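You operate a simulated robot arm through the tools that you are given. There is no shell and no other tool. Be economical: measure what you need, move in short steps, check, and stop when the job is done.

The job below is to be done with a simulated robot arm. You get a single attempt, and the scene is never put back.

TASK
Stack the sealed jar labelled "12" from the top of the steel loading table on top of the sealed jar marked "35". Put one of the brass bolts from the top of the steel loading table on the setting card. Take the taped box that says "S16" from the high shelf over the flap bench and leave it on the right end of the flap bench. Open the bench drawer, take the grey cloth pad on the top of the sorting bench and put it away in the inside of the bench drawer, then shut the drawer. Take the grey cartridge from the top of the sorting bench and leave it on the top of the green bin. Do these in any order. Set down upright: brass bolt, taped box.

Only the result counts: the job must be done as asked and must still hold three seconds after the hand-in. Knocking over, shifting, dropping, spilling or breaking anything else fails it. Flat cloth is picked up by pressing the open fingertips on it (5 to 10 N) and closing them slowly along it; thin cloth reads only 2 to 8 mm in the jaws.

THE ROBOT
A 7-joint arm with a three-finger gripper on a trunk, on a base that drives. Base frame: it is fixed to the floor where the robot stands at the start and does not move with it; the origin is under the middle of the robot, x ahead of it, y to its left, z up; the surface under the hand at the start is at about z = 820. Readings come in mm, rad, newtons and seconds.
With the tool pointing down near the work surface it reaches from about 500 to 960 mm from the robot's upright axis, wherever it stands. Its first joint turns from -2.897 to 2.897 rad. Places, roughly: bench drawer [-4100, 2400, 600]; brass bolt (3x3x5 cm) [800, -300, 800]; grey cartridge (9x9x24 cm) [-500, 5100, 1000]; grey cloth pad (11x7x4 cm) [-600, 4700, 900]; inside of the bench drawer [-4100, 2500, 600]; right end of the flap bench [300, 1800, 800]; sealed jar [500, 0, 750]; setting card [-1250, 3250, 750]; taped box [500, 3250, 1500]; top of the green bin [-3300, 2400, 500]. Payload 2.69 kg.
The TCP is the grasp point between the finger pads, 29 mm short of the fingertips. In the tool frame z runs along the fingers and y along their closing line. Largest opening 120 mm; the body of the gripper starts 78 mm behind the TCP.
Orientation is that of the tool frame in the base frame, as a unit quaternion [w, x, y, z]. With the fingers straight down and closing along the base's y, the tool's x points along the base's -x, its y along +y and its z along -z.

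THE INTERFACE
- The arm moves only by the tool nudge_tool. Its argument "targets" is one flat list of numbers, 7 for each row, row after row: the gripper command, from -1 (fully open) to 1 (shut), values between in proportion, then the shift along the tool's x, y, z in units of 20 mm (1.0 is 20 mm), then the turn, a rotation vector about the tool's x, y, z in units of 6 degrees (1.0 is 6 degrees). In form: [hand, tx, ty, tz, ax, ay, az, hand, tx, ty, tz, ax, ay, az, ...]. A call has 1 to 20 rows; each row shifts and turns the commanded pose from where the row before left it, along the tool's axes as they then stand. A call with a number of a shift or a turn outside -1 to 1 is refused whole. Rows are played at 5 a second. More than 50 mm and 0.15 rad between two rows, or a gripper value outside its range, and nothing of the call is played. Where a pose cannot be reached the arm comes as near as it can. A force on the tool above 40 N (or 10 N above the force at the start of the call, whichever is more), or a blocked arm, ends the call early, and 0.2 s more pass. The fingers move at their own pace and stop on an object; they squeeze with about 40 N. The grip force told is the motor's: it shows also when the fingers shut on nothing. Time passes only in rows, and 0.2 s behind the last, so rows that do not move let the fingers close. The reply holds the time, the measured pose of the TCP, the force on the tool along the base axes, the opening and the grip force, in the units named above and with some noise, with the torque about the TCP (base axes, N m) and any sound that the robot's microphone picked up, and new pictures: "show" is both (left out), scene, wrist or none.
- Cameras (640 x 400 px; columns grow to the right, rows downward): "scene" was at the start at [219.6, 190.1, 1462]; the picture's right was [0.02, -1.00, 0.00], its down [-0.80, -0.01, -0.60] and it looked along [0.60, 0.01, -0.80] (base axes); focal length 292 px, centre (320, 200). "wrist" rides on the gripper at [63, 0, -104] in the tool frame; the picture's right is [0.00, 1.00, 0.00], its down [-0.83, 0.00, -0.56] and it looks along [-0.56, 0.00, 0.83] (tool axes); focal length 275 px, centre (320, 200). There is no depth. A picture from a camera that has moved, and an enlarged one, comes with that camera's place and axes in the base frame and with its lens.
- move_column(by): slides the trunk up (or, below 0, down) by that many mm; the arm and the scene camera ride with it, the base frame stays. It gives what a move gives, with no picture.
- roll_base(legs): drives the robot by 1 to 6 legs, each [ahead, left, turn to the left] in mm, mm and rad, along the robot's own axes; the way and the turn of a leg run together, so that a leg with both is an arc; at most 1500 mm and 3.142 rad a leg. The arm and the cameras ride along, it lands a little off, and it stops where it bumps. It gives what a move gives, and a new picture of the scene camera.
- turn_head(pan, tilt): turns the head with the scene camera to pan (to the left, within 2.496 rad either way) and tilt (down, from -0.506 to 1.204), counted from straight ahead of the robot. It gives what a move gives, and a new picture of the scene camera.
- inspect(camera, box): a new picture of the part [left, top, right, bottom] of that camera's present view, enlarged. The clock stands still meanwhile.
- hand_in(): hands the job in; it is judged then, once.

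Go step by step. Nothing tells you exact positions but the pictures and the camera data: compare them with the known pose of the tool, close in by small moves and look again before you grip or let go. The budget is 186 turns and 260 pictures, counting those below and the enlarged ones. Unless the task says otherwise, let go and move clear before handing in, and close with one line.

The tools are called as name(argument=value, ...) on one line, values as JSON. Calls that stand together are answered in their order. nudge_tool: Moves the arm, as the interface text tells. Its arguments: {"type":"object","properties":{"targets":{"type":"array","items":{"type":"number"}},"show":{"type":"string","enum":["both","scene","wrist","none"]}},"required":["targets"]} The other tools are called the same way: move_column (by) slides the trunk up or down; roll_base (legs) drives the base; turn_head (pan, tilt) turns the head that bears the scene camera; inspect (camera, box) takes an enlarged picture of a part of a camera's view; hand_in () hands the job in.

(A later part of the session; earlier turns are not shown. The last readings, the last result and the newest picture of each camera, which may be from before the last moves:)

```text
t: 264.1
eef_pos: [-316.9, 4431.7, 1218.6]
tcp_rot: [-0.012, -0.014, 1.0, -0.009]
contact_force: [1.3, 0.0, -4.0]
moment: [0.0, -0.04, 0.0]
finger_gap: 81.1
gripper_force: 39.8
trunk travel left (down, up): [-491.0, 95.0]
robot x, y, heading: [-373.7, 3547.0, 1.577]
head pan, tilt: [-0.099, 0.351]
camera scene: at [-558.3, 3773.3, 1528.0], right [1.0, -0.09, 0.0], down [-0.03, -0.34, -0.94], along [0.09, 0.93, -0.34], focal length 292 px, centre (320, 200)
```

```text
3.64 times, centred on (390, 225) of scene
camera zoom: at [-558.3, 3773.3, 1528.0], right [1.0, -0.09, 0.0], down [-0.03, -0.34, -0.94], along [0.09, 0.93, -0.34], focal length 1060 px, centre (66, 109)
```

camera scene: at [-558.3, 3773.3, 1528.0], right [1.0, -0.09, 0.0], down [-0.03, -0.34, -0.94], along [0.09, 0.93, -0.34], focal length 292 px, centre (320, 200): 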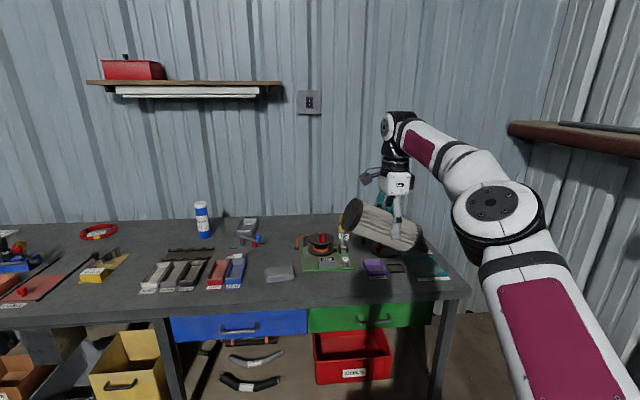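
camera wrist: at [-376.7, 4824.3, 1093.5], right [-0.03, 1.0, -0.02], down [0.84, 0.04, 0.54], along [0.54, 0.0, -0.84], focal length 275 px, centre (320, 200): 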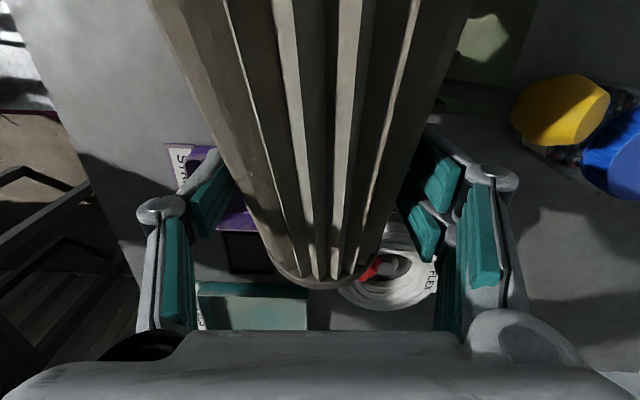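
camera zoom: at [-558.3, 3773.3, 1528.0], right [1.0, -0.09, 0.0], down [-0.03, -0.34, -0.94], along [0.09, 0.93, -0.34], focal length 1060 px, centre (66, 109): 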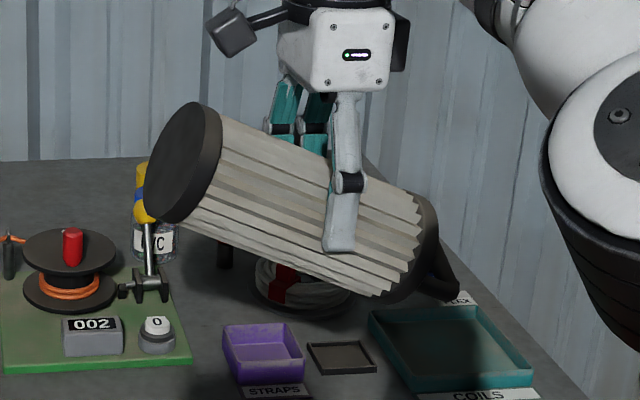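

The bench items are intact and the cartridge is held firmly. I'll turn the hand back 90° so the cartridge's handle points forward, for standing it upright later, then drive down the aisle.

nudge_tool(targets=[1, 0, 0, 0, 0, 0, -1, 1, 0, 0, 0, 0, 0, -1, 1, 0, 0, 0, 0, 0, -1, 1, 0, 0, 0, 0, 0, -1, 1, 0, 0, 0, 0, 0, -1, 1, 0, 0, 0, 0, 0, -1, 1, 0, 0, 0, 0, 0, -1, 1, 0, 0, 0, 0, 0, -1, 1, 0, 0, 0, 0, 0, -1, 1, 0, 0, 0, 0, 0, -1, 1, 0, 0, 0, 0, 0, -1, 1, 0, 0, 0, 0, 0, -1, 1, 0, 0, 0, 0, 0, -1, 1, 0, 0, 0, 0, 0, -1, 1, 0, 0, 0, 0, 0, -1], show="none")

roll_base(legs=[[-800, 200, 0], [-1300, 0, 0]])

turn_head(pan=1.2, tilt=0.4)

```text
t: 267.3
eef_pos: [-317.7, 4432.5, 1218.4]
tcp_rot: [0.013, 0.718, -0.696, -0.002]
contact_force: [-0.2, 0.8, -2.9]
moment: [0.05, -0.04, -0.01]
finger_gap: 81.1
gripper_force: 40.1
trunk travel left (down, up): [-491.0, 95.0]
robot x, y, heading: [-375.0, 3544.9, 1.577]
head pan, tilt: [-0.099, 0.351]
```

```text
t: 277.9
eef_pos: [-505.5, 2330.2, 1217.3]
tcp_rot: [0.014, 0.717, -0.697, -0.002]
contact_force: [0.2, -0.4, -3.5]
moment: [0.04, 0.0, 0.01]
finger_gap: 80.6
gripper_force: 40.2
trunk travel left (down, up): [-491.0, 95.0]
robot x, y, heading: [-563.7, 1450.6, 1.573]
head pan, tilt: [-0.099, 0.351]
camera scene: at [-747.9, 1671.4, 1528.1], right [1.0, -0.09, 0.0], down [-0.03, -0.34, -0.94], along [0.09, 0.93, -0.34], focal length 292 px, centre (320, 200)
```

scene: 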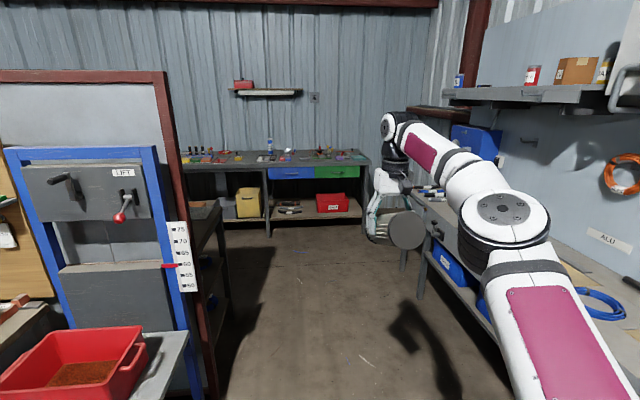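

```text
t: 279.3
eef_pos: [-506.4, 2330.4, 1217.9]
tcp_rot: [0.013, 0.717, -0.697, -0.002]
contact_force: [-0.2, -0.4, -2.3]
moment: [0.05, 0.01, 0.01]
finger_gap: 80.9
gripper_force: 40.1
trunk travel left (down, up): [-491.0, 95.0]
robot x, y, heading: [-565.3, 1447.2, 1.574]
head pan, tilt: [1.201, 0.4]
camera scene: at [-843.2, 1611.8, 1523.6], right [0.36, 0.93, 0.0], down [0.36, -0.14, -0.92], along [-0.86, 0.33, -0.39], focal length 292 px, centre (320, 200)
```

scene: 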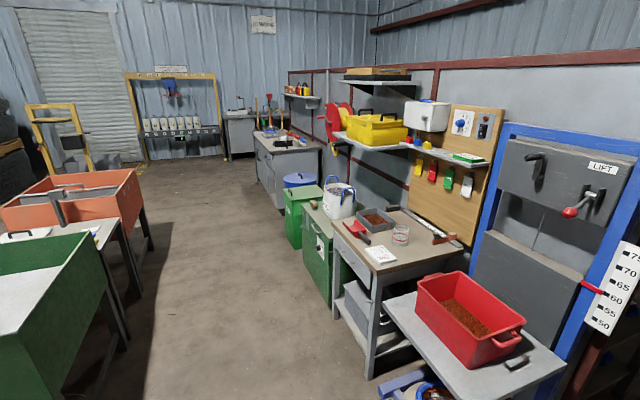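

The passage along the row is free. I'll turn to face -x and drive along it towards the green bin.

roll_base(legs=[[-130, 0, 0], [0, 0, 1.571], [1300, -200, 0]])

turn_head(pan=-0.4, tilt=0.5)

```text
t: 290.7
eef_pos: [-2752.3, 1524.5, 1217.8]
tcp_rot: [0.011, 1.0, 0.026, 0.007]
contact_force: [-1.1, -0.2, -3.6]
moment: [-0.03, 0.04, -0.02]
finger_gap: 81.0
gripper_force: 39.6
trunk travel left (down, up): [-491.0, 95.0]
robot x, y, heading: [-1864.5, 1491.3, -3.112]
head pan, tilt: [1.201, 0.4]
camera scene: at [-2030.9, 1205.2, 1523.6], right [-0.94, 0.33, 0.0], down [0.13, 0.37, -0.92], along [-0.31, -0.87, -0.39], focal length 292 px, centre (320, 200)
```

scene: 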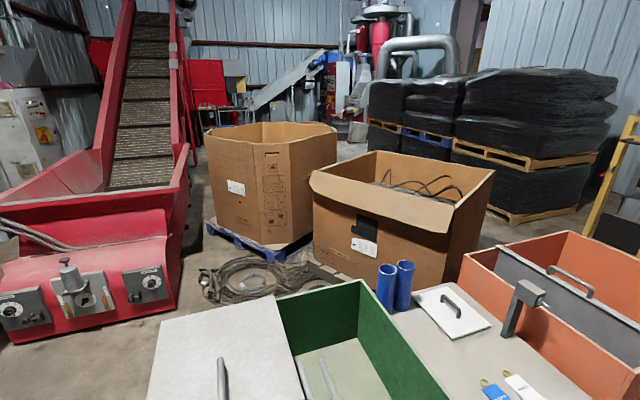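

```text
t: 292.3
eef_pos: [-2752.8, 1523.3, 1217.3]
tcp_rot: [0.011, 1.0, 0.026, 0.008]
contact_force: [-0.2, -0.8, -2.7]
moment: [0.0, 0.03, 0.01]
finger_gap: 80.9
gripper_force: 39.9
trunk travel left (down, up): [-491.0, 95.0]
robot x, y, heading: [-1865.7, 1487.2, -3.11]
head pan, tilt: [-0.4, 0.499]
camera scene: at [-2084.7, 1325.4, 1514.4], right [0.36, 0.93, 0.0], down [0.45, -0.17, -0.88], along [-0.82, 0.32, -0.48], focal length 292 px, centre (320, 200)
```

scene: 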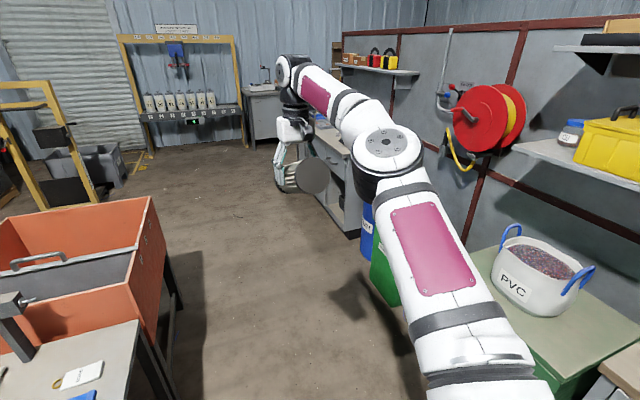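

roll_base(legs=[[700, 0, -0.03]])

turn_head(pan=-1.2, tilt=0.6)

turn_head(pan=-0.5, tilt=0.45)

```text
t: 296.1
eef_pos: [-3441.8, 1531.3, 1218.9]
tcp_rot: [0.01, 1.0, 0.015, 0.008]
contact_force: [-0.2, 0.0, -1.9]
moment: [0.01, 0.06, 0.02]
finger_gap: 81.0
gripper_force: 39.8
trunk travel left (down, up): [-491.0, 95.0]
robot x, y, heading: [-2559.8, 1476.5, -3.138]
head pan, tilt: [-0.4, 0.499]
camera scene: at [-2778.4, 1318.0, 1514.4], right [0.38, 0.92, 0.0], down [0.44, -0.18, -0.88], along [-0.81, 0.34, -0.48], focal length 292 px, centre (320, 200)
```

scene: 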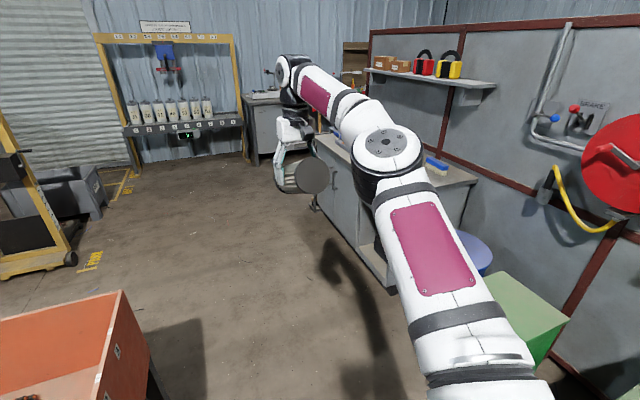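

```text
t: 297.3
eef_pos: [-3441.6, 1530.6, 1218.9]
tcp_rot: [0.012, 1.0, 0.015, 0.008]
contact_force: [0.1, 0.0, -3.4]
moment: [-0.02, 0.02, 0.01]
finger_gap: 81.1
gripper_force: 39.2
trunk travel left (down, up): [-491.0, 95.0]
robot x, y, heading: [-2558.1, 1474.9, -3.132]
head pan, tilt: [-1.201, 0.6]
camera scene: at [-2727.0, 1365.3, 1505.3], right [0.93, 0.37, 0.0], down [0.21, -0.53, -0.83], along [-0.3, 0.77, -0.56], focal length 292 px, centre (320, 200)
```

scene: 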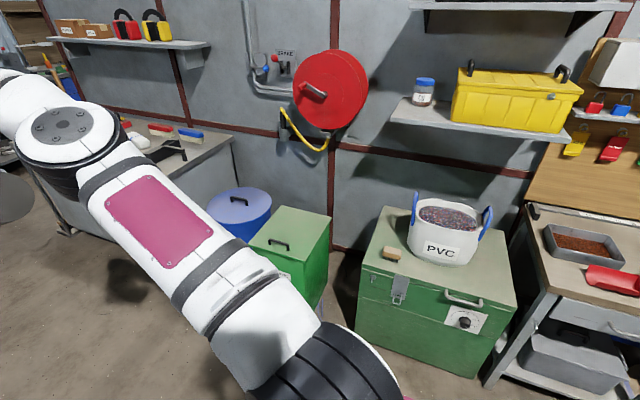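

```text
t: 298.3
eef_pos: [-3441.8, 1530.9, 1218.2]
tcp_rot: [0.011, 1.0, 0.016, 0.008]
contact_force: [-0.4, 0.2, -3.0]
moment: [0.03, 0.07, -0.04]
finger_gap: 80.9
gripper_force: 40.0
trunk travel left (down, up): [-491.0, 95.0]
robot x, y, heading: [-2559.4, 1474.3, -3.13]
head pan, tilt: [-0.499, 0.45]
camera scene: at [-2775.4, 1326.7, 1518.9], right [0.47, 0.88, 0.0], down [0.38, -0.21, -0.9], along [-0.79, 0.43, -0.44], focal length 292 px, centre (320, 200)
```

scene: 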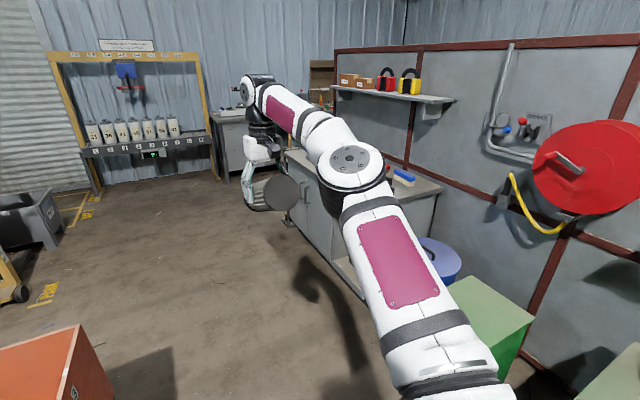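

The green bin's lid is centred at about (-3295,2395), z about 500, with a lid handle at about (-3316,2301). I'll stand in front of it facing +y, then turn the hand so the cartridge lies across the lid, behind its handle.

roll_base(legs=[[785, -105, -0.01], [0, 0, -1.57]])

nudge_tool(targets=[1, 0, 0, 0, 0, 0, 1, 1, 0, 0, 0, 0, 0, 1, 1, 0, 0, 0, 0, 0, 1, 1, 0, 0, 0, 0, 0, 1, 1, 0, 0, 0, 0, 0, 1, 1, 0, 0, 0, 0, 0, 1, 1, 0, 0, 0, 0, 0, 1, 1, 0, 0, 0, 0, 0, 1, 1, 0, 0, 0, 0, 0, 1, 1, 0, 0, 0, 0, 0, 1, 1, 0, 0, 0, 0, 0, 1, 1, 0, 0, 0, 0, 0, 1, 1, 0, 0, 0, 0, 0, 1, 1, 0, 0, 0, 0, 0, 1, 1, 0, 0, 0, 0, 0, 1], show="none")

nudge_tool(targets=[1, 0, 0, 0, 0, -1, 0, 1, 0, 0, 0, 0, -1, 0, 1, 0, 0, 0, 0, -1, 0, 1, 0, 0, 0, 0, -1, 0], show="none")

turn_head(pan=-0.15, tilt=0.75)

```text
t: 306.4
eef_pos: [-3316.2, 2461.0, 1216.1]
tcp_rot: [0.022, 0.731, -0.682, -0.006]
contact_force: [-0.5, -0.1, -3.8]
moment: [-0.03, 0.09, 0.08]
finger_gap: 81.0
gripper_force: 40.1
trunk travel left (down, up): [-491.0, 95.0]
robot x, y, heading: [-3349.5, 1575.4, 1.584]
head pan, tilt: [-0.499, 0.45]
stopped in leg 2: the force on the tool passed its limit at 47 N (the readings are from after the stop); the commanded pose is now the measured one
camera scene: at [-3500.7, 1788.5, 1518.9], right [0.89, -0.46, 0.0], down [-0.2, -0.39, -0.9], along [0.42, 0.8, -0.44], focal length 292 px, centre (320, 200)
```

scene: 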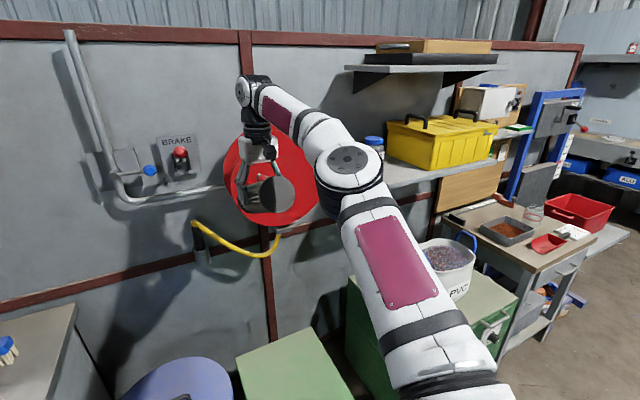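

```text
t: 307.2
eef_pos: [-3327.4, 2461.3, 1215.8]
tcp_rot: [-0.027, -0.645, 0.764, 0.006]
contact_force: [-6.1, -0.3, -4.5]
moment: [-0.08, 0.17, 0.34]
finger_gap: 81.4
gripper_force: 40.1
trunk travel left (down, up): [-491.0, 95.0]
robot x, y, heading: [-3346.0, 1574.9, 1.59]
head pan, tilt: [-0.499, 0.45]
stopped in row 3: the force on the tool passed its limit at 43 N (the readings are from after the stop); the commanded pose is now the measured one
```

```text
t: 308.2
eef_pos: [-3332.0, 2460.8, 1216.3]
tcp_rot: [0.131, -0.628, 0.754, 0.14]
contact_force: [-29.2, -8.7, -11.6]
moment: [-0.87, 1.08, 1.81]
finger_gap: 82.3
gripper_force: 40.5
trunk travel left (down, up): [-491.0, 95.0]
robot x, y, heading: [-3348.2, 1576.4, 1.587]
head pan, tilt: [-0.499, 0.45]
```

```text
t: 309.0
eef_pos: [-3333.5, 2459.6, 1216.5]
tcp_rot: [0.13, -0.629, 0.753, 0.141]
contact_force: [-33.4, -7.1, -5.5]
moment: [-0.37, 0.92, 2.15]
finger_gap: 82.3
gripper_force: 39.9
trunk travel left (down, up): [-491.0, 95.0]
robot x, y, heading: [-3348.3, 1576.9, 1.591]
head pan, tilt: [-0.15, 0.75]
camera scene: at [-3534.7, 1788.8, 1492.3], right [0.99, -0.13, 0.0], down [-0.09, -0.68, -0.73], along [0.1, 0.73, -0.68], focal length 292 px, centre (320, 200)
```

scene: 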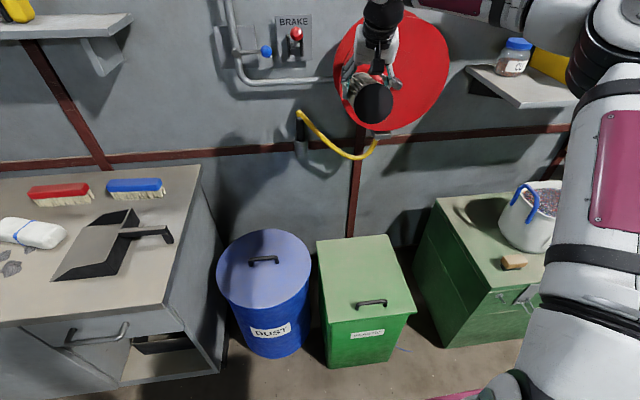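

The cartridge end is touching the hose reel on the wall. Backing off straight away.

roll_base(legs=[[-230, 0, 0]])

nudge_tool(targets=[1, 0, 0, 0, 0, 0, 0], show="wrist")

```text
t: 310.8
eef_pos: [-3307.2, 2262.1, 1212.8]
tcp_rot: [0.133, -0.622, 0.759, 0.137]
contact_force: [0.0, -0.3, -2.1]
moment: [-0.03, 0.01, -0.03]
finger_gap: 82.9
gripper_force: 39.6
trunk travel left (down, up): [-491.0, 95.0]
robot x, y, heading: [-3343.8, 1381.9, 1.574]
head pan, tilt: [-0.15, 0.75]
stopped in leg 1: the robot was blocked; the commanded pose is now the measured one
camera scene: at [-3524.3, 1593.6, 1492.4], right [0.99, -0.14, 0.0], down [-0.1, -0.67, -0.73], along [0.11, 0.72, -0.68], focal length 292 px, centre (320, 200)
```

scene: 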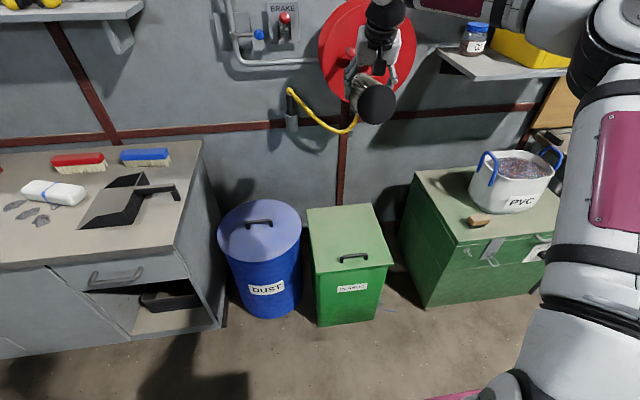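

```text
t: 311.2
eef_pos: [-3308.2, 2262.7, 1214.3]
tcp_rot: [0.135, -0.621, 0.76, 0.137]
contact_force: [-0.1, -0.4, -2.7]
moment: [0.04, -0.03, 0.01]
finger_gap: 82.9
gripper_force: 39.9
trunk travel left (down, up): [-491.0, 95.0]
robot x, y, heading: [-3343.8, 1377.1, 1.579]
head pan, tilt: [-0.15, 0.75]
camera wrist: at [-3321.5, 2165.5, 1287.3], right [-0.98, 0.18, 0.04], down [0.14, 0.55, 0.83], along [0.13, 0.82, -0.56], focal length 275 px, centre (320, 200)
```

wrist: 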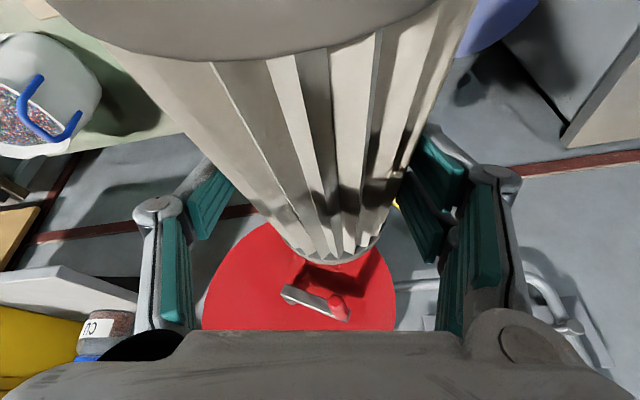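

Clear. I'll finish turning the hand so the cartridge lies along x, drive over the lid, and lower.

nudge_tool(targets=[1, 0, 0, 0, 0.375, -0.04, 0.926, 1, 0, 0, 0, 0.375, -0.04, 0.926, 1, 0, 0, 0, 0.375, -0.04, 0.926, 1, 0, 0, 0, 0.375, -0.04, 0.926, 1, 0, 0, 0, 0.375, -0.04, 0.926, 1, 0, 0, 0, 0.375, -0.04, 0.926, 1, 0, 0, 0, 0.375, -0.04, 0.926, 1, 0, 0, 0, 0.375, -0.04, 0.926, 1, 0, 0, 0, 0.375, -0.04, 0.926, 1, 0, 0, 0, 0.375, -0.04, 0.926, 1, 0, 0, 0, 0.375, -0.04, 0.926, 1, 0, 0, 0, 0.375, -0.04, 0.926, 1, 0, 0, 0, 0.375, -0.04, 0.926], show="none")

move_column(by=-390)

roll_base(legs=[[135, -15, 0]])

```text
t: 314.0
eef_pos: [-3308.0, 2262.8, 1215.1]
tcp_rot: [0.189, -0.004, 0.982, 0.022]
contact_force: [0.4, -0.5, -3.0]
moment: [0.02, -0.02, 0.0]
finger_gap: 82.7
gripper_force: 39.8
trunk travel left (down, up): [-491.0, 95.0]
robot x, y, heading: [-3343.3, 1382.8, 1.579]
head pan, tilt: [-0.15, 0.75]
```

```text
t: 317.7
eef_pos: [-3307.2, 2262.0, 825.1]
tcp_rot: [0.189, -0.006, 0.982, 0.022]
contact_force: [0.5, -0.5, -3.0]
moment: [0.0, -0.01, 0.0]
finger_gap: 82.6
gripper_force: 39.2
trunk travel left (down, up): [-101.0, 485.0]
robot x, y, heading: [-3342.9, 1379.1, 1.569]
head pan, tilt: [-0.15, 0.75]
```

```text
t: 319.0
eef_pos: [-3292.1, 2397.6, 824.2]
tcp_rot: [0.189, -0.004, 0.982, 0.021]
contact_force: [-0.6, 0.6, -3.4]
moment: [-0.01, -0.02, 0.03]
finger_gap: 82.3
gripper_force: 40.4
trunk travel left (down, up): [-101.0, 485.0]
robot x, y, heading: [-3330.8, 1514.9, 1.579]
head pan, tilt: [-0.15, 0.75]
camera scene: at [-3510.4, 1894.8, 1101.9], right [0.99, -0.14, 0.0], down [-0.1, -0.67, -0.73], along [0.11, 0.72, -0.68], focal length 292 px, centre (320, 200)
```

scene: 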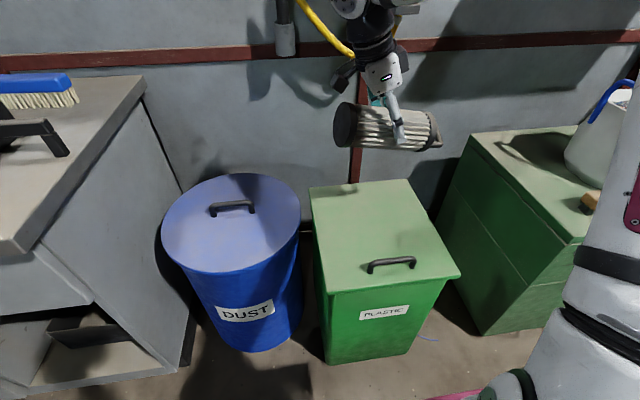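

The cartridge is level over the lid. Shift 12 mm left and 12 mm back, and lower to just above it.

move_column(by=-95)

nudge_tool(targets=[1, 0.55, -0.6, -0.22, 0, 0, 0, 1, 0.371, 0, 0.928, 0, 0, 0, 1, 0.371, 0, 0.928, 0, 0, 0, 1, 0.371, 0, 0.928, 0, 0, 0, 1, 0, 0, 0, 0, 0, 0], show="scene")

```text
t: 320.3
eef_pos: [-3293.4, 2398.6, 728.8]
tcp_rot: [0.189, -0.005, 0.982, 0.021]
contact_force: [0.5, -0.5, -3.2]
moment: [0.01, -0.03, -0.02]
finger_gap: 82.7
gripper_force: 39.3
trunk travel left (down, up): [-6.0, 580.0]
robot x, y, heading: [-3327.5, 1516.2, 1.577]
head pan, tilt: [-0.15, 0.75]
```

```text
t: 321.5
eef_pos: [-3304.5, 2388.8, 669.3]
tcp_rot: [0.189, -0.005, 0.982, 0.021]
contact_force: [0.9, 0.0, -2.9]
moment: [0.0, -0.03, -0.03]
finger_gap: 82.6
gripper_force: 40.5
trunk travel left (down, up): [-6.0, 580.0]
robot x, y, heading: [-3330.2, 1514.0, 1.577]
head pan, tilt: [-0.15, 0.75]
camera scene: at [-3510.4, 1892.4, 1007.7], right [0.99, -0.14, 0.0], down [-0.1, -0.67, -0.73], along [0.11, 0.72, -0.68], focal length 292 px, centre (320, 200)
```

scene: 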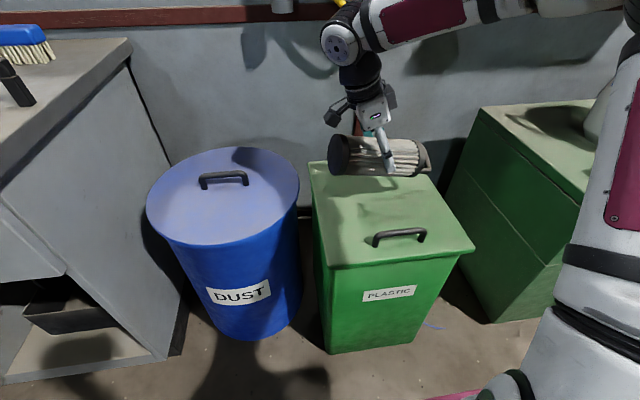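

nudge_tool(targets=[1, 0.28, 0, 0.7, 0, 0, 0, 1, 0.28, 0, 0.7, 0, 0, 0, 1, 0, 0, 0, 0, 0, 0], show="none")

nudge_tool(targets=[1, 0.185, 0, 0.464, 0, 0, 0, 1, 0, 0, 0, 0, 0, 0], show="scene")

```text
t: 322.3
eef_pos: [-3304.1, 2389.5, 638.3]
tcp_rot: [0.189, -0.005, 0.982, 0.022]
contact_force: [0.6, -0.3, -3.0]
moment: [-0.01, -0.01, -0.01]
finger_gap: 82.7
gripper_force: 40.3
trunk travel left (down, up): [-6.0, 580.0]
robot x, y, heading: [-3326.9, 1513.8, 1.577]
head pan, tilt: [-0.15, 0.75]
```

```text
t: 322.9
eef_pos: [-3304.0, 2390.4, 629.0]
tcp_rot: [0.19, -0.005, 0.982, 0.02]
contact_force: [-0.4, 0.1, -3.0]
moment: [0.02, -0.02, 0.0]
finger_gap: 82.5
gripper_force: 39.8
trunk travel left (down, up): [-6.0, 580.0]
robot x, y, heading: [-3328.2, 1515.3, 1.576]
head pan, tilt: [-0.15, 0.75]
camera scene: at [-3510.4, 1892.4, 1007.7], right [0.99, -0.14, 0.0], down [-0.1, -0.67, -0.73], along [0.11, 0.72, -0.68], focal length 292 px, centre (320, 200)
```

scene: 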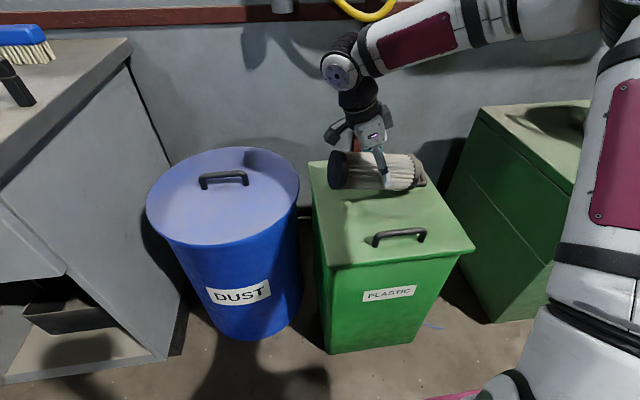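

nudge_tool(targets=[1, 0.13, 0, 0.325, 0, 0, 0, 1, 0, 0, 0, 0, 0, 0], show="none")

nudge_tool(targets=[1, 0.11, 0, 0.28, 0, 0, 0, 1, 0, 0, 0, 0, 0, 0], show="none")

nudge_tool(targets=[1, 0.09, 0, 0.23, 0, 0, 0, 1, 0, 0, 0, 0, 0, 0], show="none")

inspect(camera="scene", box=[290, 100, 490, 280])

```text
t: 323.5
eef_pos: [-3303.6, 2390.3, 621.6]
tcp_rot: [0.19, -0.004, 0.982, 0.021]
contact_force: [0.6, 0.3, -2.9]
moment: [-0.02, -0.04, 0.02]
finger_gap: 82.3
gripper_force: 40.4
trunk travel left (down, up): [-6.0, 580.0]
robot x, y, heading: [-3329.7, 1515.3, 1.578]
head pan, tilt: [-0.15, 0.75]
```

```text
t: 324.1
eef_pos: [-3303.5, 2390.4, 616.4]
tcp_rot: [0.188, -0.005, 0.982, 0.021]
contact_force: [0.2, -0.3, -3.5]
moment: [-0.01, -0.04, 0.0]
finger_gap: 82.4
gripper_force: 40.1
trunk travel left (down, up): [-6.0, 580.0]
robot x, y, heading: [-3328.5, 1515.8, 1.575]
head pan, tilt: [-0.15, 0.75]
```

```text
t: 324.7
eef_pos: [-3304.1, 2391.0, 611.2]
tcp_rot: [0.189, -0.004, 0.982, 0.02]
contact_force: [-0.7, -0.3, -2.7]
moment: [-0.02, -0.04, 0.01]
finger_gap: 82.6
gripper_force: 40.2
trunk travel left (down, up): [-6.0, 580.0]
robot x, y, heading: [-3327.1, 1514.8, 1.576]
head pan, tilt: [-0.15, 0.75]
```

```text
2.22 times, centred on (390, 190) of scene
camera zoom: at [-3510.4, 1892.4, 1007.7], right [0.99, -0.14, 0.0], down [-0.1, -0.67, -0.73], along [0.11, 0.72, -0.68], focal length 648 px, centre (164, 222)
```

zoom: 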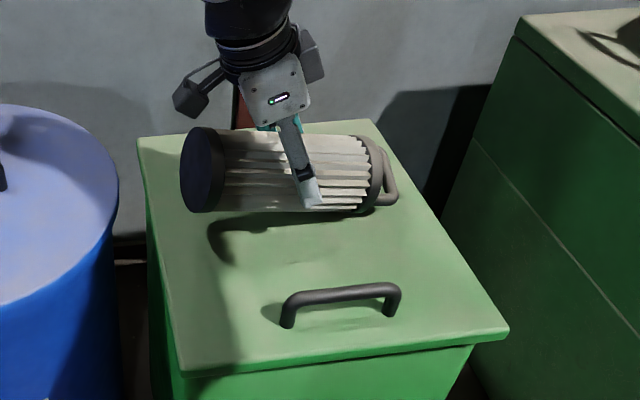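

nudge_tool(targets=[1, 0.11, 0, 0.28, 0, 0, 0, 1, 0, 0, 0, 0, 0, 0], show="none")

nudge_tool(targets=[1, 0.09, 0, 0.23, 0, 0, 0, 1, 0, 0, 0, 0, 0, 0], show="none")

nudge_tool(targets=[1, 0.09, 0, 0.23, 0, 0, 0, 1, 0, 0, 0, 0, 0, 0], show="none")

```text
t: 325.3
eef_pos: [-3303.9, 2390.8, 604.3]
tcp_rot: [0.189, -0.005, 0.982, 0.021]
contact_force: [-0.4, -0.5, -3.0]
moment: [-0.01, -0.07, 0.0]
finger_gap: 82.6
gripper_force: 39.8
trunk travel left (down, up): [-6.0, 580.0]
robot x, y, heading: [-3329.5, 1518.4, 1.575]
head pan, tilt: [-0.15, 0.75]
```

```text
t: 325.9
eef_pos: [-3304.5, 2391.4, 601.4]
tcp_rot: [0.189, -0.005, 0.982, 0.024]
contact_force: [-6.3, 2.0, 15.7]
moment: [0.22, -0.93, 0.1]
finger_gap: 82.3
gripper_force: 39.9
trunk travel left (down, up): [-6.0, 580.0]
robot x, y, heading: [-3324.8, 1515.1, 1.576]
head pan, tilt: [-0.15, 0.75]
```

```text
t: 326.5
eef_pos: [-3303.9, 2391.5, 594.9]
tcp_rot: [0.19, -0.006, 0.982, 0.022]
contact_force: [-2.4, 4.0, 12.6]
moment: [0.29, -1.0, 0.31]
finger_gap: 81.9
gripper_force: 40.0
trunk travel left (down, up): [-6.0, 580.0]
robot x, y, heading: [-3327.6, 1514.5, 1.574]
head pan, tilt: [-0.15, 0.75]
```

nudge_tool(targets=[1, 0.06, 0, 0.14, 0, 0, 0, 1, 0, 0, 0, 0, 0, 0], show="none")

inspect(camera="scene", box=[320, 120, 460, 230])

```text
t: 327.1
eef_pos: [-3304.5, 2391.5, 592.1]
tcp_rot: [0.19, -0.005, 0.982, 0.021]
contact_force: [-2.4, 2.7, 10.9]
moment: [0.23, -0.98, 0.25]
finger_gap: 81.5
gripper_force: 40.2
trunk travel left (down, up): [-6.0, 580.0]
robot x, y, heading: [-3328.3, 1514.4, 1.574]
head pan, tilt: [-0.15, 0.75]
```

```text
3.64 times, centred on (390, 175) of scene
camera zoom: at [-3510.5, 1892.1, 1007.8], right [0.99, -0.14, 0.0], down [-0.1, -0.67, -0.73], along [0.11, 0.72, -0.68], focal length 1060 px, centre (66, 291)
```

zoom: 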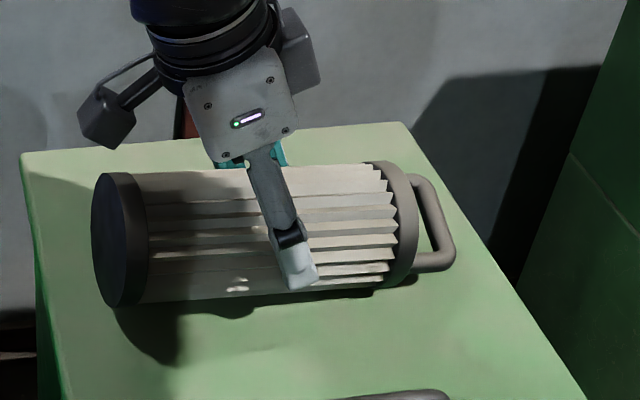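

Base end is down and the handle end nearly so. Two more small steps to level it.

nudge_tool(targets=[1, 0.07, 0, 0.18, 0, 0, 0, 1, 0, 0, 0, 0, 0, 0], show="none")

nudge_tool(targets=[1, 0.05, 0, 0.12, 0, 0, 0, 1, 0, 0, 0, 0, 0, 0], show="none")

```text
t: 327.7
eef_pos: [-3304.0, 2391.3, 588.9]
tcp_rot: [0.19, -0.005, 0.981, 0.022]
contact_force: [-1.8, 3.2, 12.4]
moment: [0.16, -1.02, 0.27]
finger_gap: 81.3
gripper_force: 40.6
trunk travel left (down, up): [-6.0, 580.0]
robot x, y, heading: [-3329.2, 1520.0, 1.578]
head pan, tilt: [-0.15, 0.75]
```

```text
t: 328.3
eef_pos: [-3303.9, 2391.9, 585.4]
tcp_rot: [0.19, -0.005, 0.982, 0.022]
contact_force: [-3.0, 1.7, 11.8]
moment: [0.07, -1.03, 0.08]
finger_gap: 80.8
gripper_force: 39.8
trunk travel left (down, up): [-6.0, 580.0]
robot x, y, heading: [-3330.9, 1516.1, 1.576]
head pan, tilt: [-0.15, 0.75]
```

Good enough; the fingertips are near the lid. Open and look.

nudge_tool(targets=[-0.45, 0, 0, 0, 0, 0, 0, -0.7, 0, 0, 0, 0, 0, 0, -1, 0, 0, 0, 0, 0, 0, -1, 0, 0, 0, 0, 0, 0, -1, 0, 0, 0, 0, 0, 0, -1, 0, 0, 0, 0, 0, 0], show="none")

inspect(camera="scene", box=[320, 120, 460, 230])

```text
t: 329.7
eef_pos: [-3304.1, 2392.6, 586.1]
tcp_rot: [0.189, -0.005, 0.982, 0.022]
contact_force: [-0.2, -0.8, 0.4]
moment: [0.04, 0.0, 0.0]
finger_gap: 120.2
gripper_force: 0.1
trunk travel left (down, up): [-6.0, 580.0]
robot x, y, heading: [-3328.4, 1516.4, 1.58]
head pan, tilt: [-0.15, 0.75]
```

```text
3.64 times, centred on (390, 175) of scene
camera zoom: at [-3510.4, 1892.3, 1007.7], right [0.99, -0.14, 0.0], down [-0.1, -0.67, -0.73], along [0.11, 0.72, -0.68], focal length 1060 px, centre (66, 291)
```

zoom: 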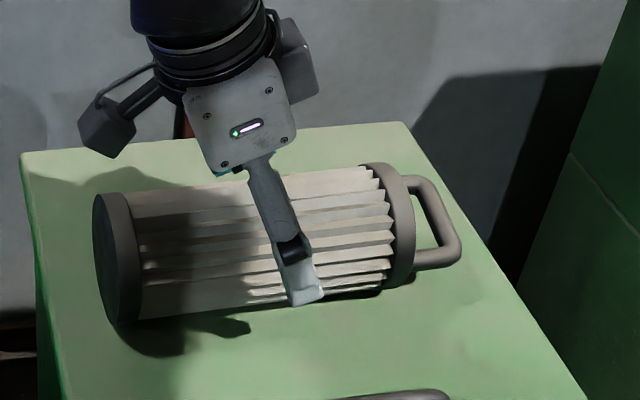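

It lies flat on the lid. I'll withdraw along the tool axis and see whether it stays.

nudge_tool(targets=[-1, 0, 0, -0.5, 0, 0, 0, -1, 0, 0, -1, 0, 0, 0, -1, 0, 0, -1, 0, 0, 0, -1, 0, 0, -1, 0, 0, 0, -1, 0, 0, -1, 0, 0, 0, -1, 0, 0, -1, 0, 0, 0, -1, 0, 0, -1, 0, 0, 0, -1, 0, 0, -1, 0, 0, 0, -1, 0, 0, 0, 0, 0, 0, -1, 0, 0, 0, 0, 0, 0, -1, 0, 0, 0, 0, 0, 0, -1, 0, 0, 0, 0, 0, 0, -1, 0, 0, 0, 0, 0, 0, -1, 0, 0, 0, 0, 0, 0, -1, 0, 0, 0, 0, 0, 0], show="scene")

```text
t: 332.9
eef_pos: [-3360.1, 2384.4, 725.0]
tcp_rot: [0.189, -0.005, 0.982, 0.021]
contact_force: [0.4, 0.0, 0.5]
moment: [-0.01, 0.02, -0.04]
finger_gap: 120.1
gripper_force: 0.0
trunk travel left (down, up): [-6.0, 580.0]
robot x, y, heading: [-3329.9, 1515.0, 1.576]
head pan, tilt: [-0.15, 0.75]
camera scene: at [-3510.4, 1892.3, 1007.7], right [0.99, -0.14, 0.0], down [-0.1, -0.67, -0.73], along [0.11, 0.72, -0.68], focal length 292 px, centre (320, 200)
```

scene: 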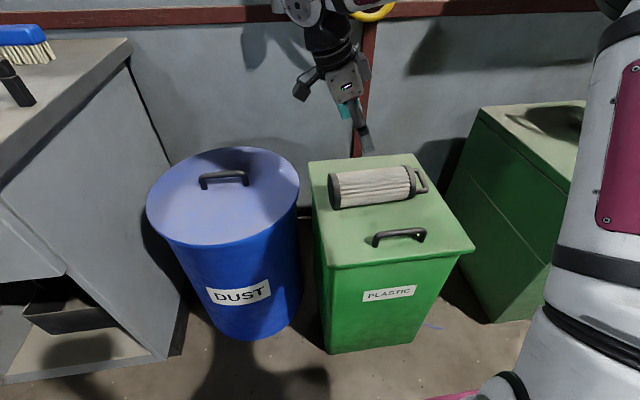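

The cartridge rests on the lid. While I'm here with an empty hand I'll open the bench drawer, so I'll look at it next.

move_column(by=300)

turn_head(pan=0.6, tilt=0.7)

```text
t: 335.9
eef_pos: [-3358.9, 2385.9, 1024.8]
tcp_rot: [0.189, -0.006, 0.982, 0.022]
contact_force: [-0.1, 0.4, -0.7]
moment: [0.02, 0.01, 0.03]
finger_gap: 120.0
gripper_force: 0.0
trunk travel left (down, up): [-306.0, 280.0]
robot x, y, heading: [-3330.1, 1518.9, 1.578]
head pan, tilt: [-0.15, 0.75]
```

```text
t: 337.0
eef_pos: [-3359.2, 2384.8, 1024.9]
tcp_rot: [0.189, -0.005, 0.982, 0.021]
contact_force: [-0.4, -0.5, -0.4]
moment: [-0.01, 0.01, -0.01]
finger_gap: 120.1
gripper_force: 0.0
trunk travel left (down, up): [-306.0, 280.0]
robot x, y, heading: [-3329.2, 1511.7, 1.579]
head pan, tilt: [0.6, 0.7]
camera scene: at [-3570.5, 1836.3, 1311.6], right [0.82, 0.57, 0.0], down [0.37, -0.53, -0.76], along [-0.43, 0.63, -0.64], focal length 292 px, centre (320, 200)
```

scene: 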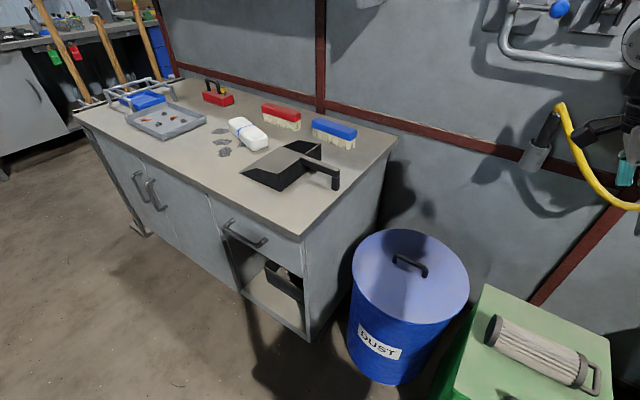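

The bench top is at z about 850, its front at y about 2155, and the drawer handle at about (-3998,2130,800). I'll shape the hand to tilt forward 60° with jaws closing vertically, retract it, and drive left in front of the drawer.

nudge_tool(targets=[1, 0, 0, 0, 0, 1, 0, 0.3, 0, 0, 0, 0, 1, 0, 0.3, 0, 0, 0, 0, 1, 0, 0.3, 0, 0, 0, 0, 0.63, 0, 0.3, 0, -1, 0, 0, 0, 0, 0.3, 0, -1, 0, 0, 0, 0, 0.3, 0, -1, 0, 0, 0, 0, 0.3, 0, -1, 0, 0, 0, 0, 0.3, 0, -1, 0, 0, 0, 0, 0.3, 0, -1, 0, 0, 0, 0, 0.3, 0, -1, 0, 0, 0, 0, 0.3, 0, -1, 0, 0, 0, 0, 0.3, 0, -1, 0, 0, 0, 0, 0.3, 0, -1, 0, 0, 0, 0, 0.3, 0, -1, 0, 0, 0, 0, 0.3, 0, -1, 0, 0, 0, 0], show="none")

nudge_tool(targets=[0.3, 0, 0, 0, -1, 0, 0, 0.3, 0, 0, 0, -1, 0, 0, 0.3, 0, 0, 0, -1, 0, 0, 0.3, 0, 0, 0, -1, 0, 0, 0.3, 0, 0, 0, -1, 0, 0, 0.3, 0, 0, 0, -1, 0, 0, 0.3, 0, 0, 0, -1, 0, 0, 0.3, 0, 0, 0, -1, 0, 0, 0.3, 0, 0, 0, -1, 0, 0, 0.3, 0, 0, 0, -1, 0, 0], show="none")

```text
t: 340.4
eef_pos: [-3356.6, 2146.5, 1014.7]
tcp_rot: [0.0, -0.009, 1.0, 0.02]
contact_force: [-0.1, -0.1, -0.2]
moment: [-0.03, -0.02, 0.02]
finger_gap: 42.1
gripper_force: 0.1
trunk travel left (down, up): [-306.0, 280.0]
robot x, y, heading: [-3327.9, 1515.4, 1.578]
head pan, tilt: [0.6, 0.7]
```

```text
t: 342.6
eef_pos: [-3369.6, 2232.8, 1119.0]
tcp_rot: [-0.004, -0.008, 0.857, 0.516]
contact_force: [0.8, 1.0, 0.1]
moment: [-0.01, 0.0, 0.04]
finger_gap: 42.2
gripper_force: 0.0
out of reach, approached as far as the arm can: row 5, 6, 7, 8, 9, 10
trunk travel left (down, up): [-306.0, 280.0]
robot x, y, heading: [-3330.2, 1516.2, 1.576]
head pan, tilt: [0.6, 0.7]
```

roll_base(legs=[[0, 740, 0], [-300, 0, 0]])

move_column(by=-270)

nudge_tool(targets=[0.3, -1, 0.47, 0.88, 0, 0, 0, 0.3, -1, 0.47, 0.88, 0, 0, 0, 0.3, -1, 0.47, 0.88, 0, 0, 0, 0.3, -1, 0.47, 0.88, 0, 0, 0, 0.3, -1, 0.47, 0.88, 0, 0, 0, 0.3, -0.6, 0.47, 0.88, 0, 0, 0], show="wrist")

```text
t: 348.3
eef_pos: [-4106.7, 1926.6, 1117.8]
tcp_rot: [-0.003, -0.009, 0.856, 0.517]
contact_force: [0.3, 1.2, 0.1]
moment: [-0.01, 0.02, 0.03]
finger_gap: 41.9
gripper_force: 0.1
trunk travel left (down, up): [-306.0, 280.0]
robot x, y, heading: [-4067.8, 1203.7, 1.573]
head pan, tilt: [0.6, 0.7]
camera scene: at [-4307.7, 1531.0, 1311.6], right [0.82, 0.57, 0.0], down [0.36, -0.53, -0.76], along [-0.43, 0.63, -0.64], focal length 292 px, centre (320, 200)
```

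scene: 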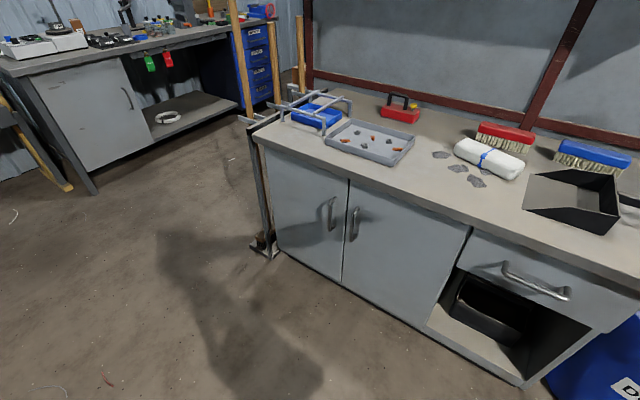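

```text
t: 351.0
eef_pos: [-4106.5, 1973.0, 848.2]
tcp_rot: [-0.003, -0.007, 0.857, 0.516]
contact_force: [-0.6, 0.4, 0.1]
moment: [0.01, 0.0, -0.03]
finger_gap: 41.7
gripper_force: 0.0
trunk travel left (down, up): [-36.0, 550.0]
robot x, y, heading: [-4064.9, 1209.2, 1.573]
head pan, tilt: [0.6, 0.7]
```

```text
t: 352.4
eef_pos: [-3996.7, 2094.9, 848.3]
tcp_rot: [-0.003, -0.007, 0.857, 0.516]
contact_force: [0.5, 0.4, -0.1]
moment: [-0.02, 0.01, 0.01]
finger_gap: 42.1
gripper_force: 0.1
trunk travel left (down, up): [-36.0, 550.0]
robot x, y, heading: [-4068.2, 1208.5, 1.577]
head pan, tilt: [0.6, 0.7]
camera wrist: at [-4057.0, 2000.5, 896.8], right [-0.01, 0.47, 0.88], down [0.84, -0.48, 0.27], along [0.54, 0.74, -0.39], focal length 275 px, centre (320, 200)
```

wrist: 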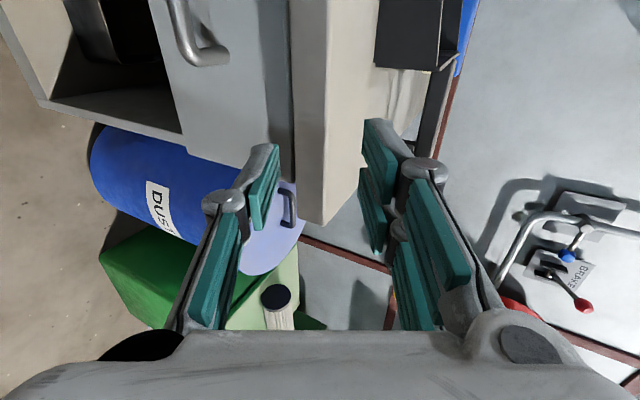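

Better triangulation: the handle is at about (-4103,2204,667) and the bench top at z about 755. Moving to a pre-grasp 70 mm short of it.

move_column(by=-30)

nudge_tool(targets=[0.1, 0.89, -0.68, 0.72, 0, 0, 0, 0.1, 0.89, -0.68, 0.72, 0, 0, 0, 0.1, 0.89, -0.68, 0.72, 0, 0, 0, 0.1, 0.89, -0.68, 0.72, 0, 0, 0, 0.1, 0.89, -0.68, 0.72, 0, 0, 0, 0.1, 0.89, -0.68, 0.72, 0, 0, 0], show="wrist")

```text
t: 353.2
eef_pos: [-3997.0, 2094.1, 818.9]
tcp_rot: [-0.002, -0.008, 0.856, 0.516]
contact_force: [0.3, 0.1, 1.0]
moment: [-0.02, 0.02, -0.01]
finger_gap: 41.9
gripper_force: 0.1
trunk travel left (down, up): [-6.0, 580.0]
robot x, y, heading: [-4069.0, 1209.9, 1.569]
head pan, tilt: [0.6, 0.7]
```

```text
t: 354.6
eef_pos: [-4103.6, 2128.7, 705.7]
tcp_rot: [-0.003, -0.007, 0.857, 0.516]
contact_force: [-0.6, 0.6, -0.2]
moment: [0.0, 0.0, 0.0]
finger_gap: 54.0
gripper_force: 0.0
trunk travel left (down, up): [-6.0, 580.0]
robot x, y, heading: [-4068.7, 1208.0, 1.569]
head pan, tilt: [0.6, 0.7]
camera wrist: at [-4164.4, 2035.9, 754.1], right [-0.01, 0.47, 0.88], down [0.84, -0.48, 0.27], along [0.55, 0.74, -0.39], focal length 275 px, centre (320, 200)
```

wrist: 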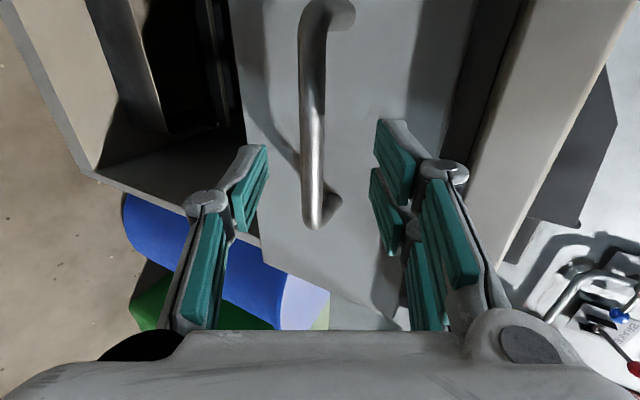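

The bar is squarely between the fingers. Advance 58 mm, close, and check the grip.

nudge_tool(targets=[0.1, 0, -0.2, 0.9, 0, 0, 0, 0.1, 0, 0, 1, 0, 0, 0, 0.1, 0, 0, 1, 0, 0, 0, 0.1, 0, 0, 0, 0, 0, 0, 1, 0, 0, 0, 0, 0, 0, 1, 0, 0, 0, 0, 0, 0, 1, 0, 0, 0, 0, 0, 0], show="wrist")

```text
t: 356.2
eef_pos: [-4105.1, 2178.5, 674.4]
tcp_rot: [-0.004, -0.007, 0.858, 0.514]
contact_force: [-1.2, -5.9, -10.7]
moment: [-0.12, 0.56, -0.48]
finger_gap: 14.7
gripper_force: 40.4
trunk travel left (down, up): [-6.0, 580.0]
robot x, y, heading: [-4068.4, 1205.5, 1.574]
head pan, tilt: [0.6, 0.7]
camera wrist: at [-4165.3, 2085.4, 722.7], right [-0.01, 0.47, 0.88], down [0.84, -0.48, 0.26], along [0.54, 0.74, -0.39], focal length 275 px, centre (320, 200)
```

wrist: 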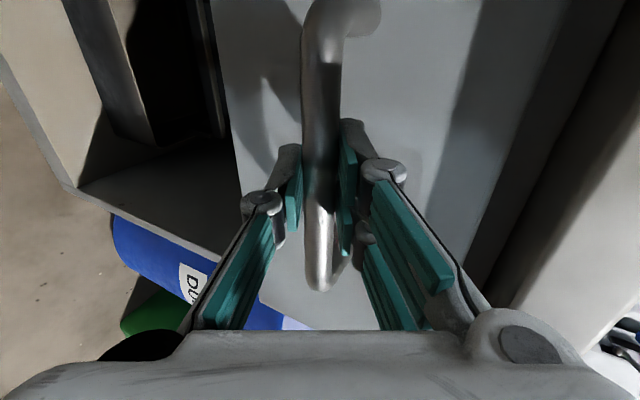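

Bar gripped. Pull the drawer open by driving back 280.

roll_base(legs=[[-280, 0, 0]])

```text
t: 358.1
eef_pos: [-4106.4, 1900.1, 673.8]
tcp_rot: [-0.004, -0.007, 0.858, 0.514]
contact_force: [-4.5, 0.8, -21.8]
moment: [-0.19, 0.6, -0.32]
finger_gap: 14.7
gripper_force: 41.3
trunk travel left (down, up): [-6.0, 580.0]
robot x, y, heading: [-4063.2, 932.3, 1.576]
head pan, tilt: [0.6, 0.7]
camera scene: at [-4307.6, 1295.8, 1011.6], right [0.82, 0.57, 0.0], down [0.37, -0.53, -0.76], along [-0.43, 0.63, -0.64], focal length 292 px, centre (320, 200)
```

scene: 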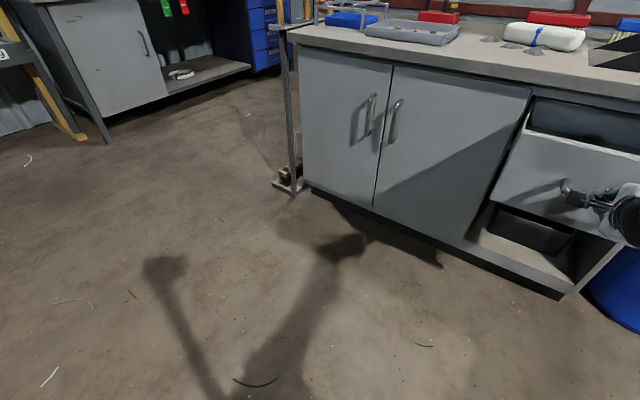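

The drawer is open by 278 mm. I'll release, withdraw along the tool axis, raise, and turn the hand vertical.

nudge_tool(targets=[0.1, 0, 0, 0, 0, 0, 0, 0.1, 0, 0, 0, 0, 0, 0, 0.1, 0, 0, -1, 0, 0, 0, 0.1, 0, 0, -1, 0, 0, 0, 0.1, 0, 0, -1, 0, 0, 0, 0.1, 0, 0, -1, 0, 0, 0, 0.1, 0, 0, -1, 0, 0, 0], show="none")

move_column(by=400)

nudge_tool(targets=[-1, 0, 0, 0, 1, 0, 0, -1, 0, 0, 0, 1, 0, 0, -1, 0, 0, 0, 1, 0, 0, -1, 0, 0, 0, 1, 0, 0, -1, 0, 0, 0, 1, 0, 0, -1, 0, 0, 0, 1, 0, 0, -1, 0, 0, 0, 1, 0, 0, -1, 0, 0, 0, 1, 0, 0, -1, 0, 0, 0, 1, 0, 0, -1, 0, 0, 0, 1, 0, 0, -1, 0, 0, 0, 0.3, 0, 0], show="none")

turn_head(pan=-0.1, tilt=0.6)

```text
t: 359.7
eef_pos: [-4104.0, 1811.3, 722.4]
tcp_rot: [-0.005, -0.008, 0.857, 0.515]
contact_force: [0.0, 0.0, -0.3]
moment: [0.02, -0.01, 0.01]
finger_gap: 54.0
gripper_force: 0.1
trunk travel left (down, up): [-6.0, 580.0]
robot x, y, heading: [-4064.6, 927.1, 1.572]
head pan, tilt: [0.6, 0.7]
```

```text
t: 363.6
eef_pos: [-4102.6, 1811.8, 1122.9]
tcp_rot: [-0.004, -0.006, 0.857, 0.515]
contact_force: [-0.3, -0.4, -0.1]
moment: [0.0, 0.0, 0.02]
finger_gap: 54.0
gripper_force: 0.1
trunk travel left (down, up): [-406.0, 180.0]
robot x, y, heading: [-4065.0, 929.0, 1.574]
head pan, tilt: [0.6, 0.7]
```

```text
t: 366.0
eef_pos: [-4103.3, 1810.6, 1121.4]
tcp_rot: [0.0, -0.008, 1.0, 0.001]
contact_force: [0.3, -0.6, 0.3]
moment: [-0.03, -0.03, 0.02]
finger_gap: 119.9
gripper_force: 0.0
trunk travel left (down, up): [-406.0, 180.0]
robot x, y, heading: [-4065.5, 929.7, 1.574]
head pan, tilt: [0.6, 0.7]
```

```text
t: 367.0
eef_pos: [-4103.7, 1810.8, 1122.3]
tcp_rot: [0.001, -0.008, 1.0, 0.002]
contact_force: [-0.5, -0.6, 0.9]
moment: [0.01, -0.03, 0.01]
finger_gap: 119.8
gripper_force: 0.0
trunk travel left (down, up): [-406.0, 180.0]
robot x, y, heading: [-4063.5, 929.3, 1.569]
head pan, tilt: [-0.099, 0.6]
camera scene: at [-4250.5, 1217.0, 1419.8], right [1.0, -0.1, 0.0], down [-0.05, -0.56, -0.82], along [0.08, 0.82, -0.57], focal length 292 px, centre (320, 200)
```

scene: 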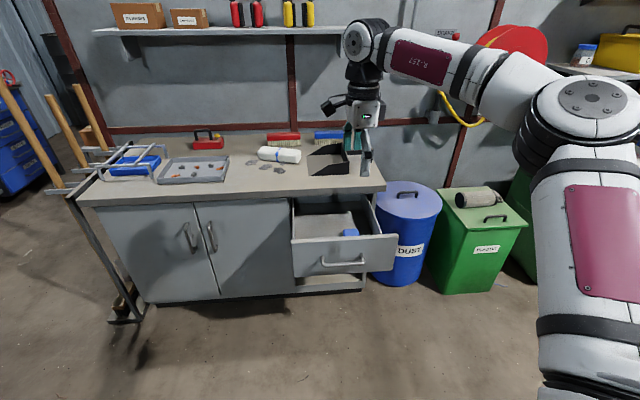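

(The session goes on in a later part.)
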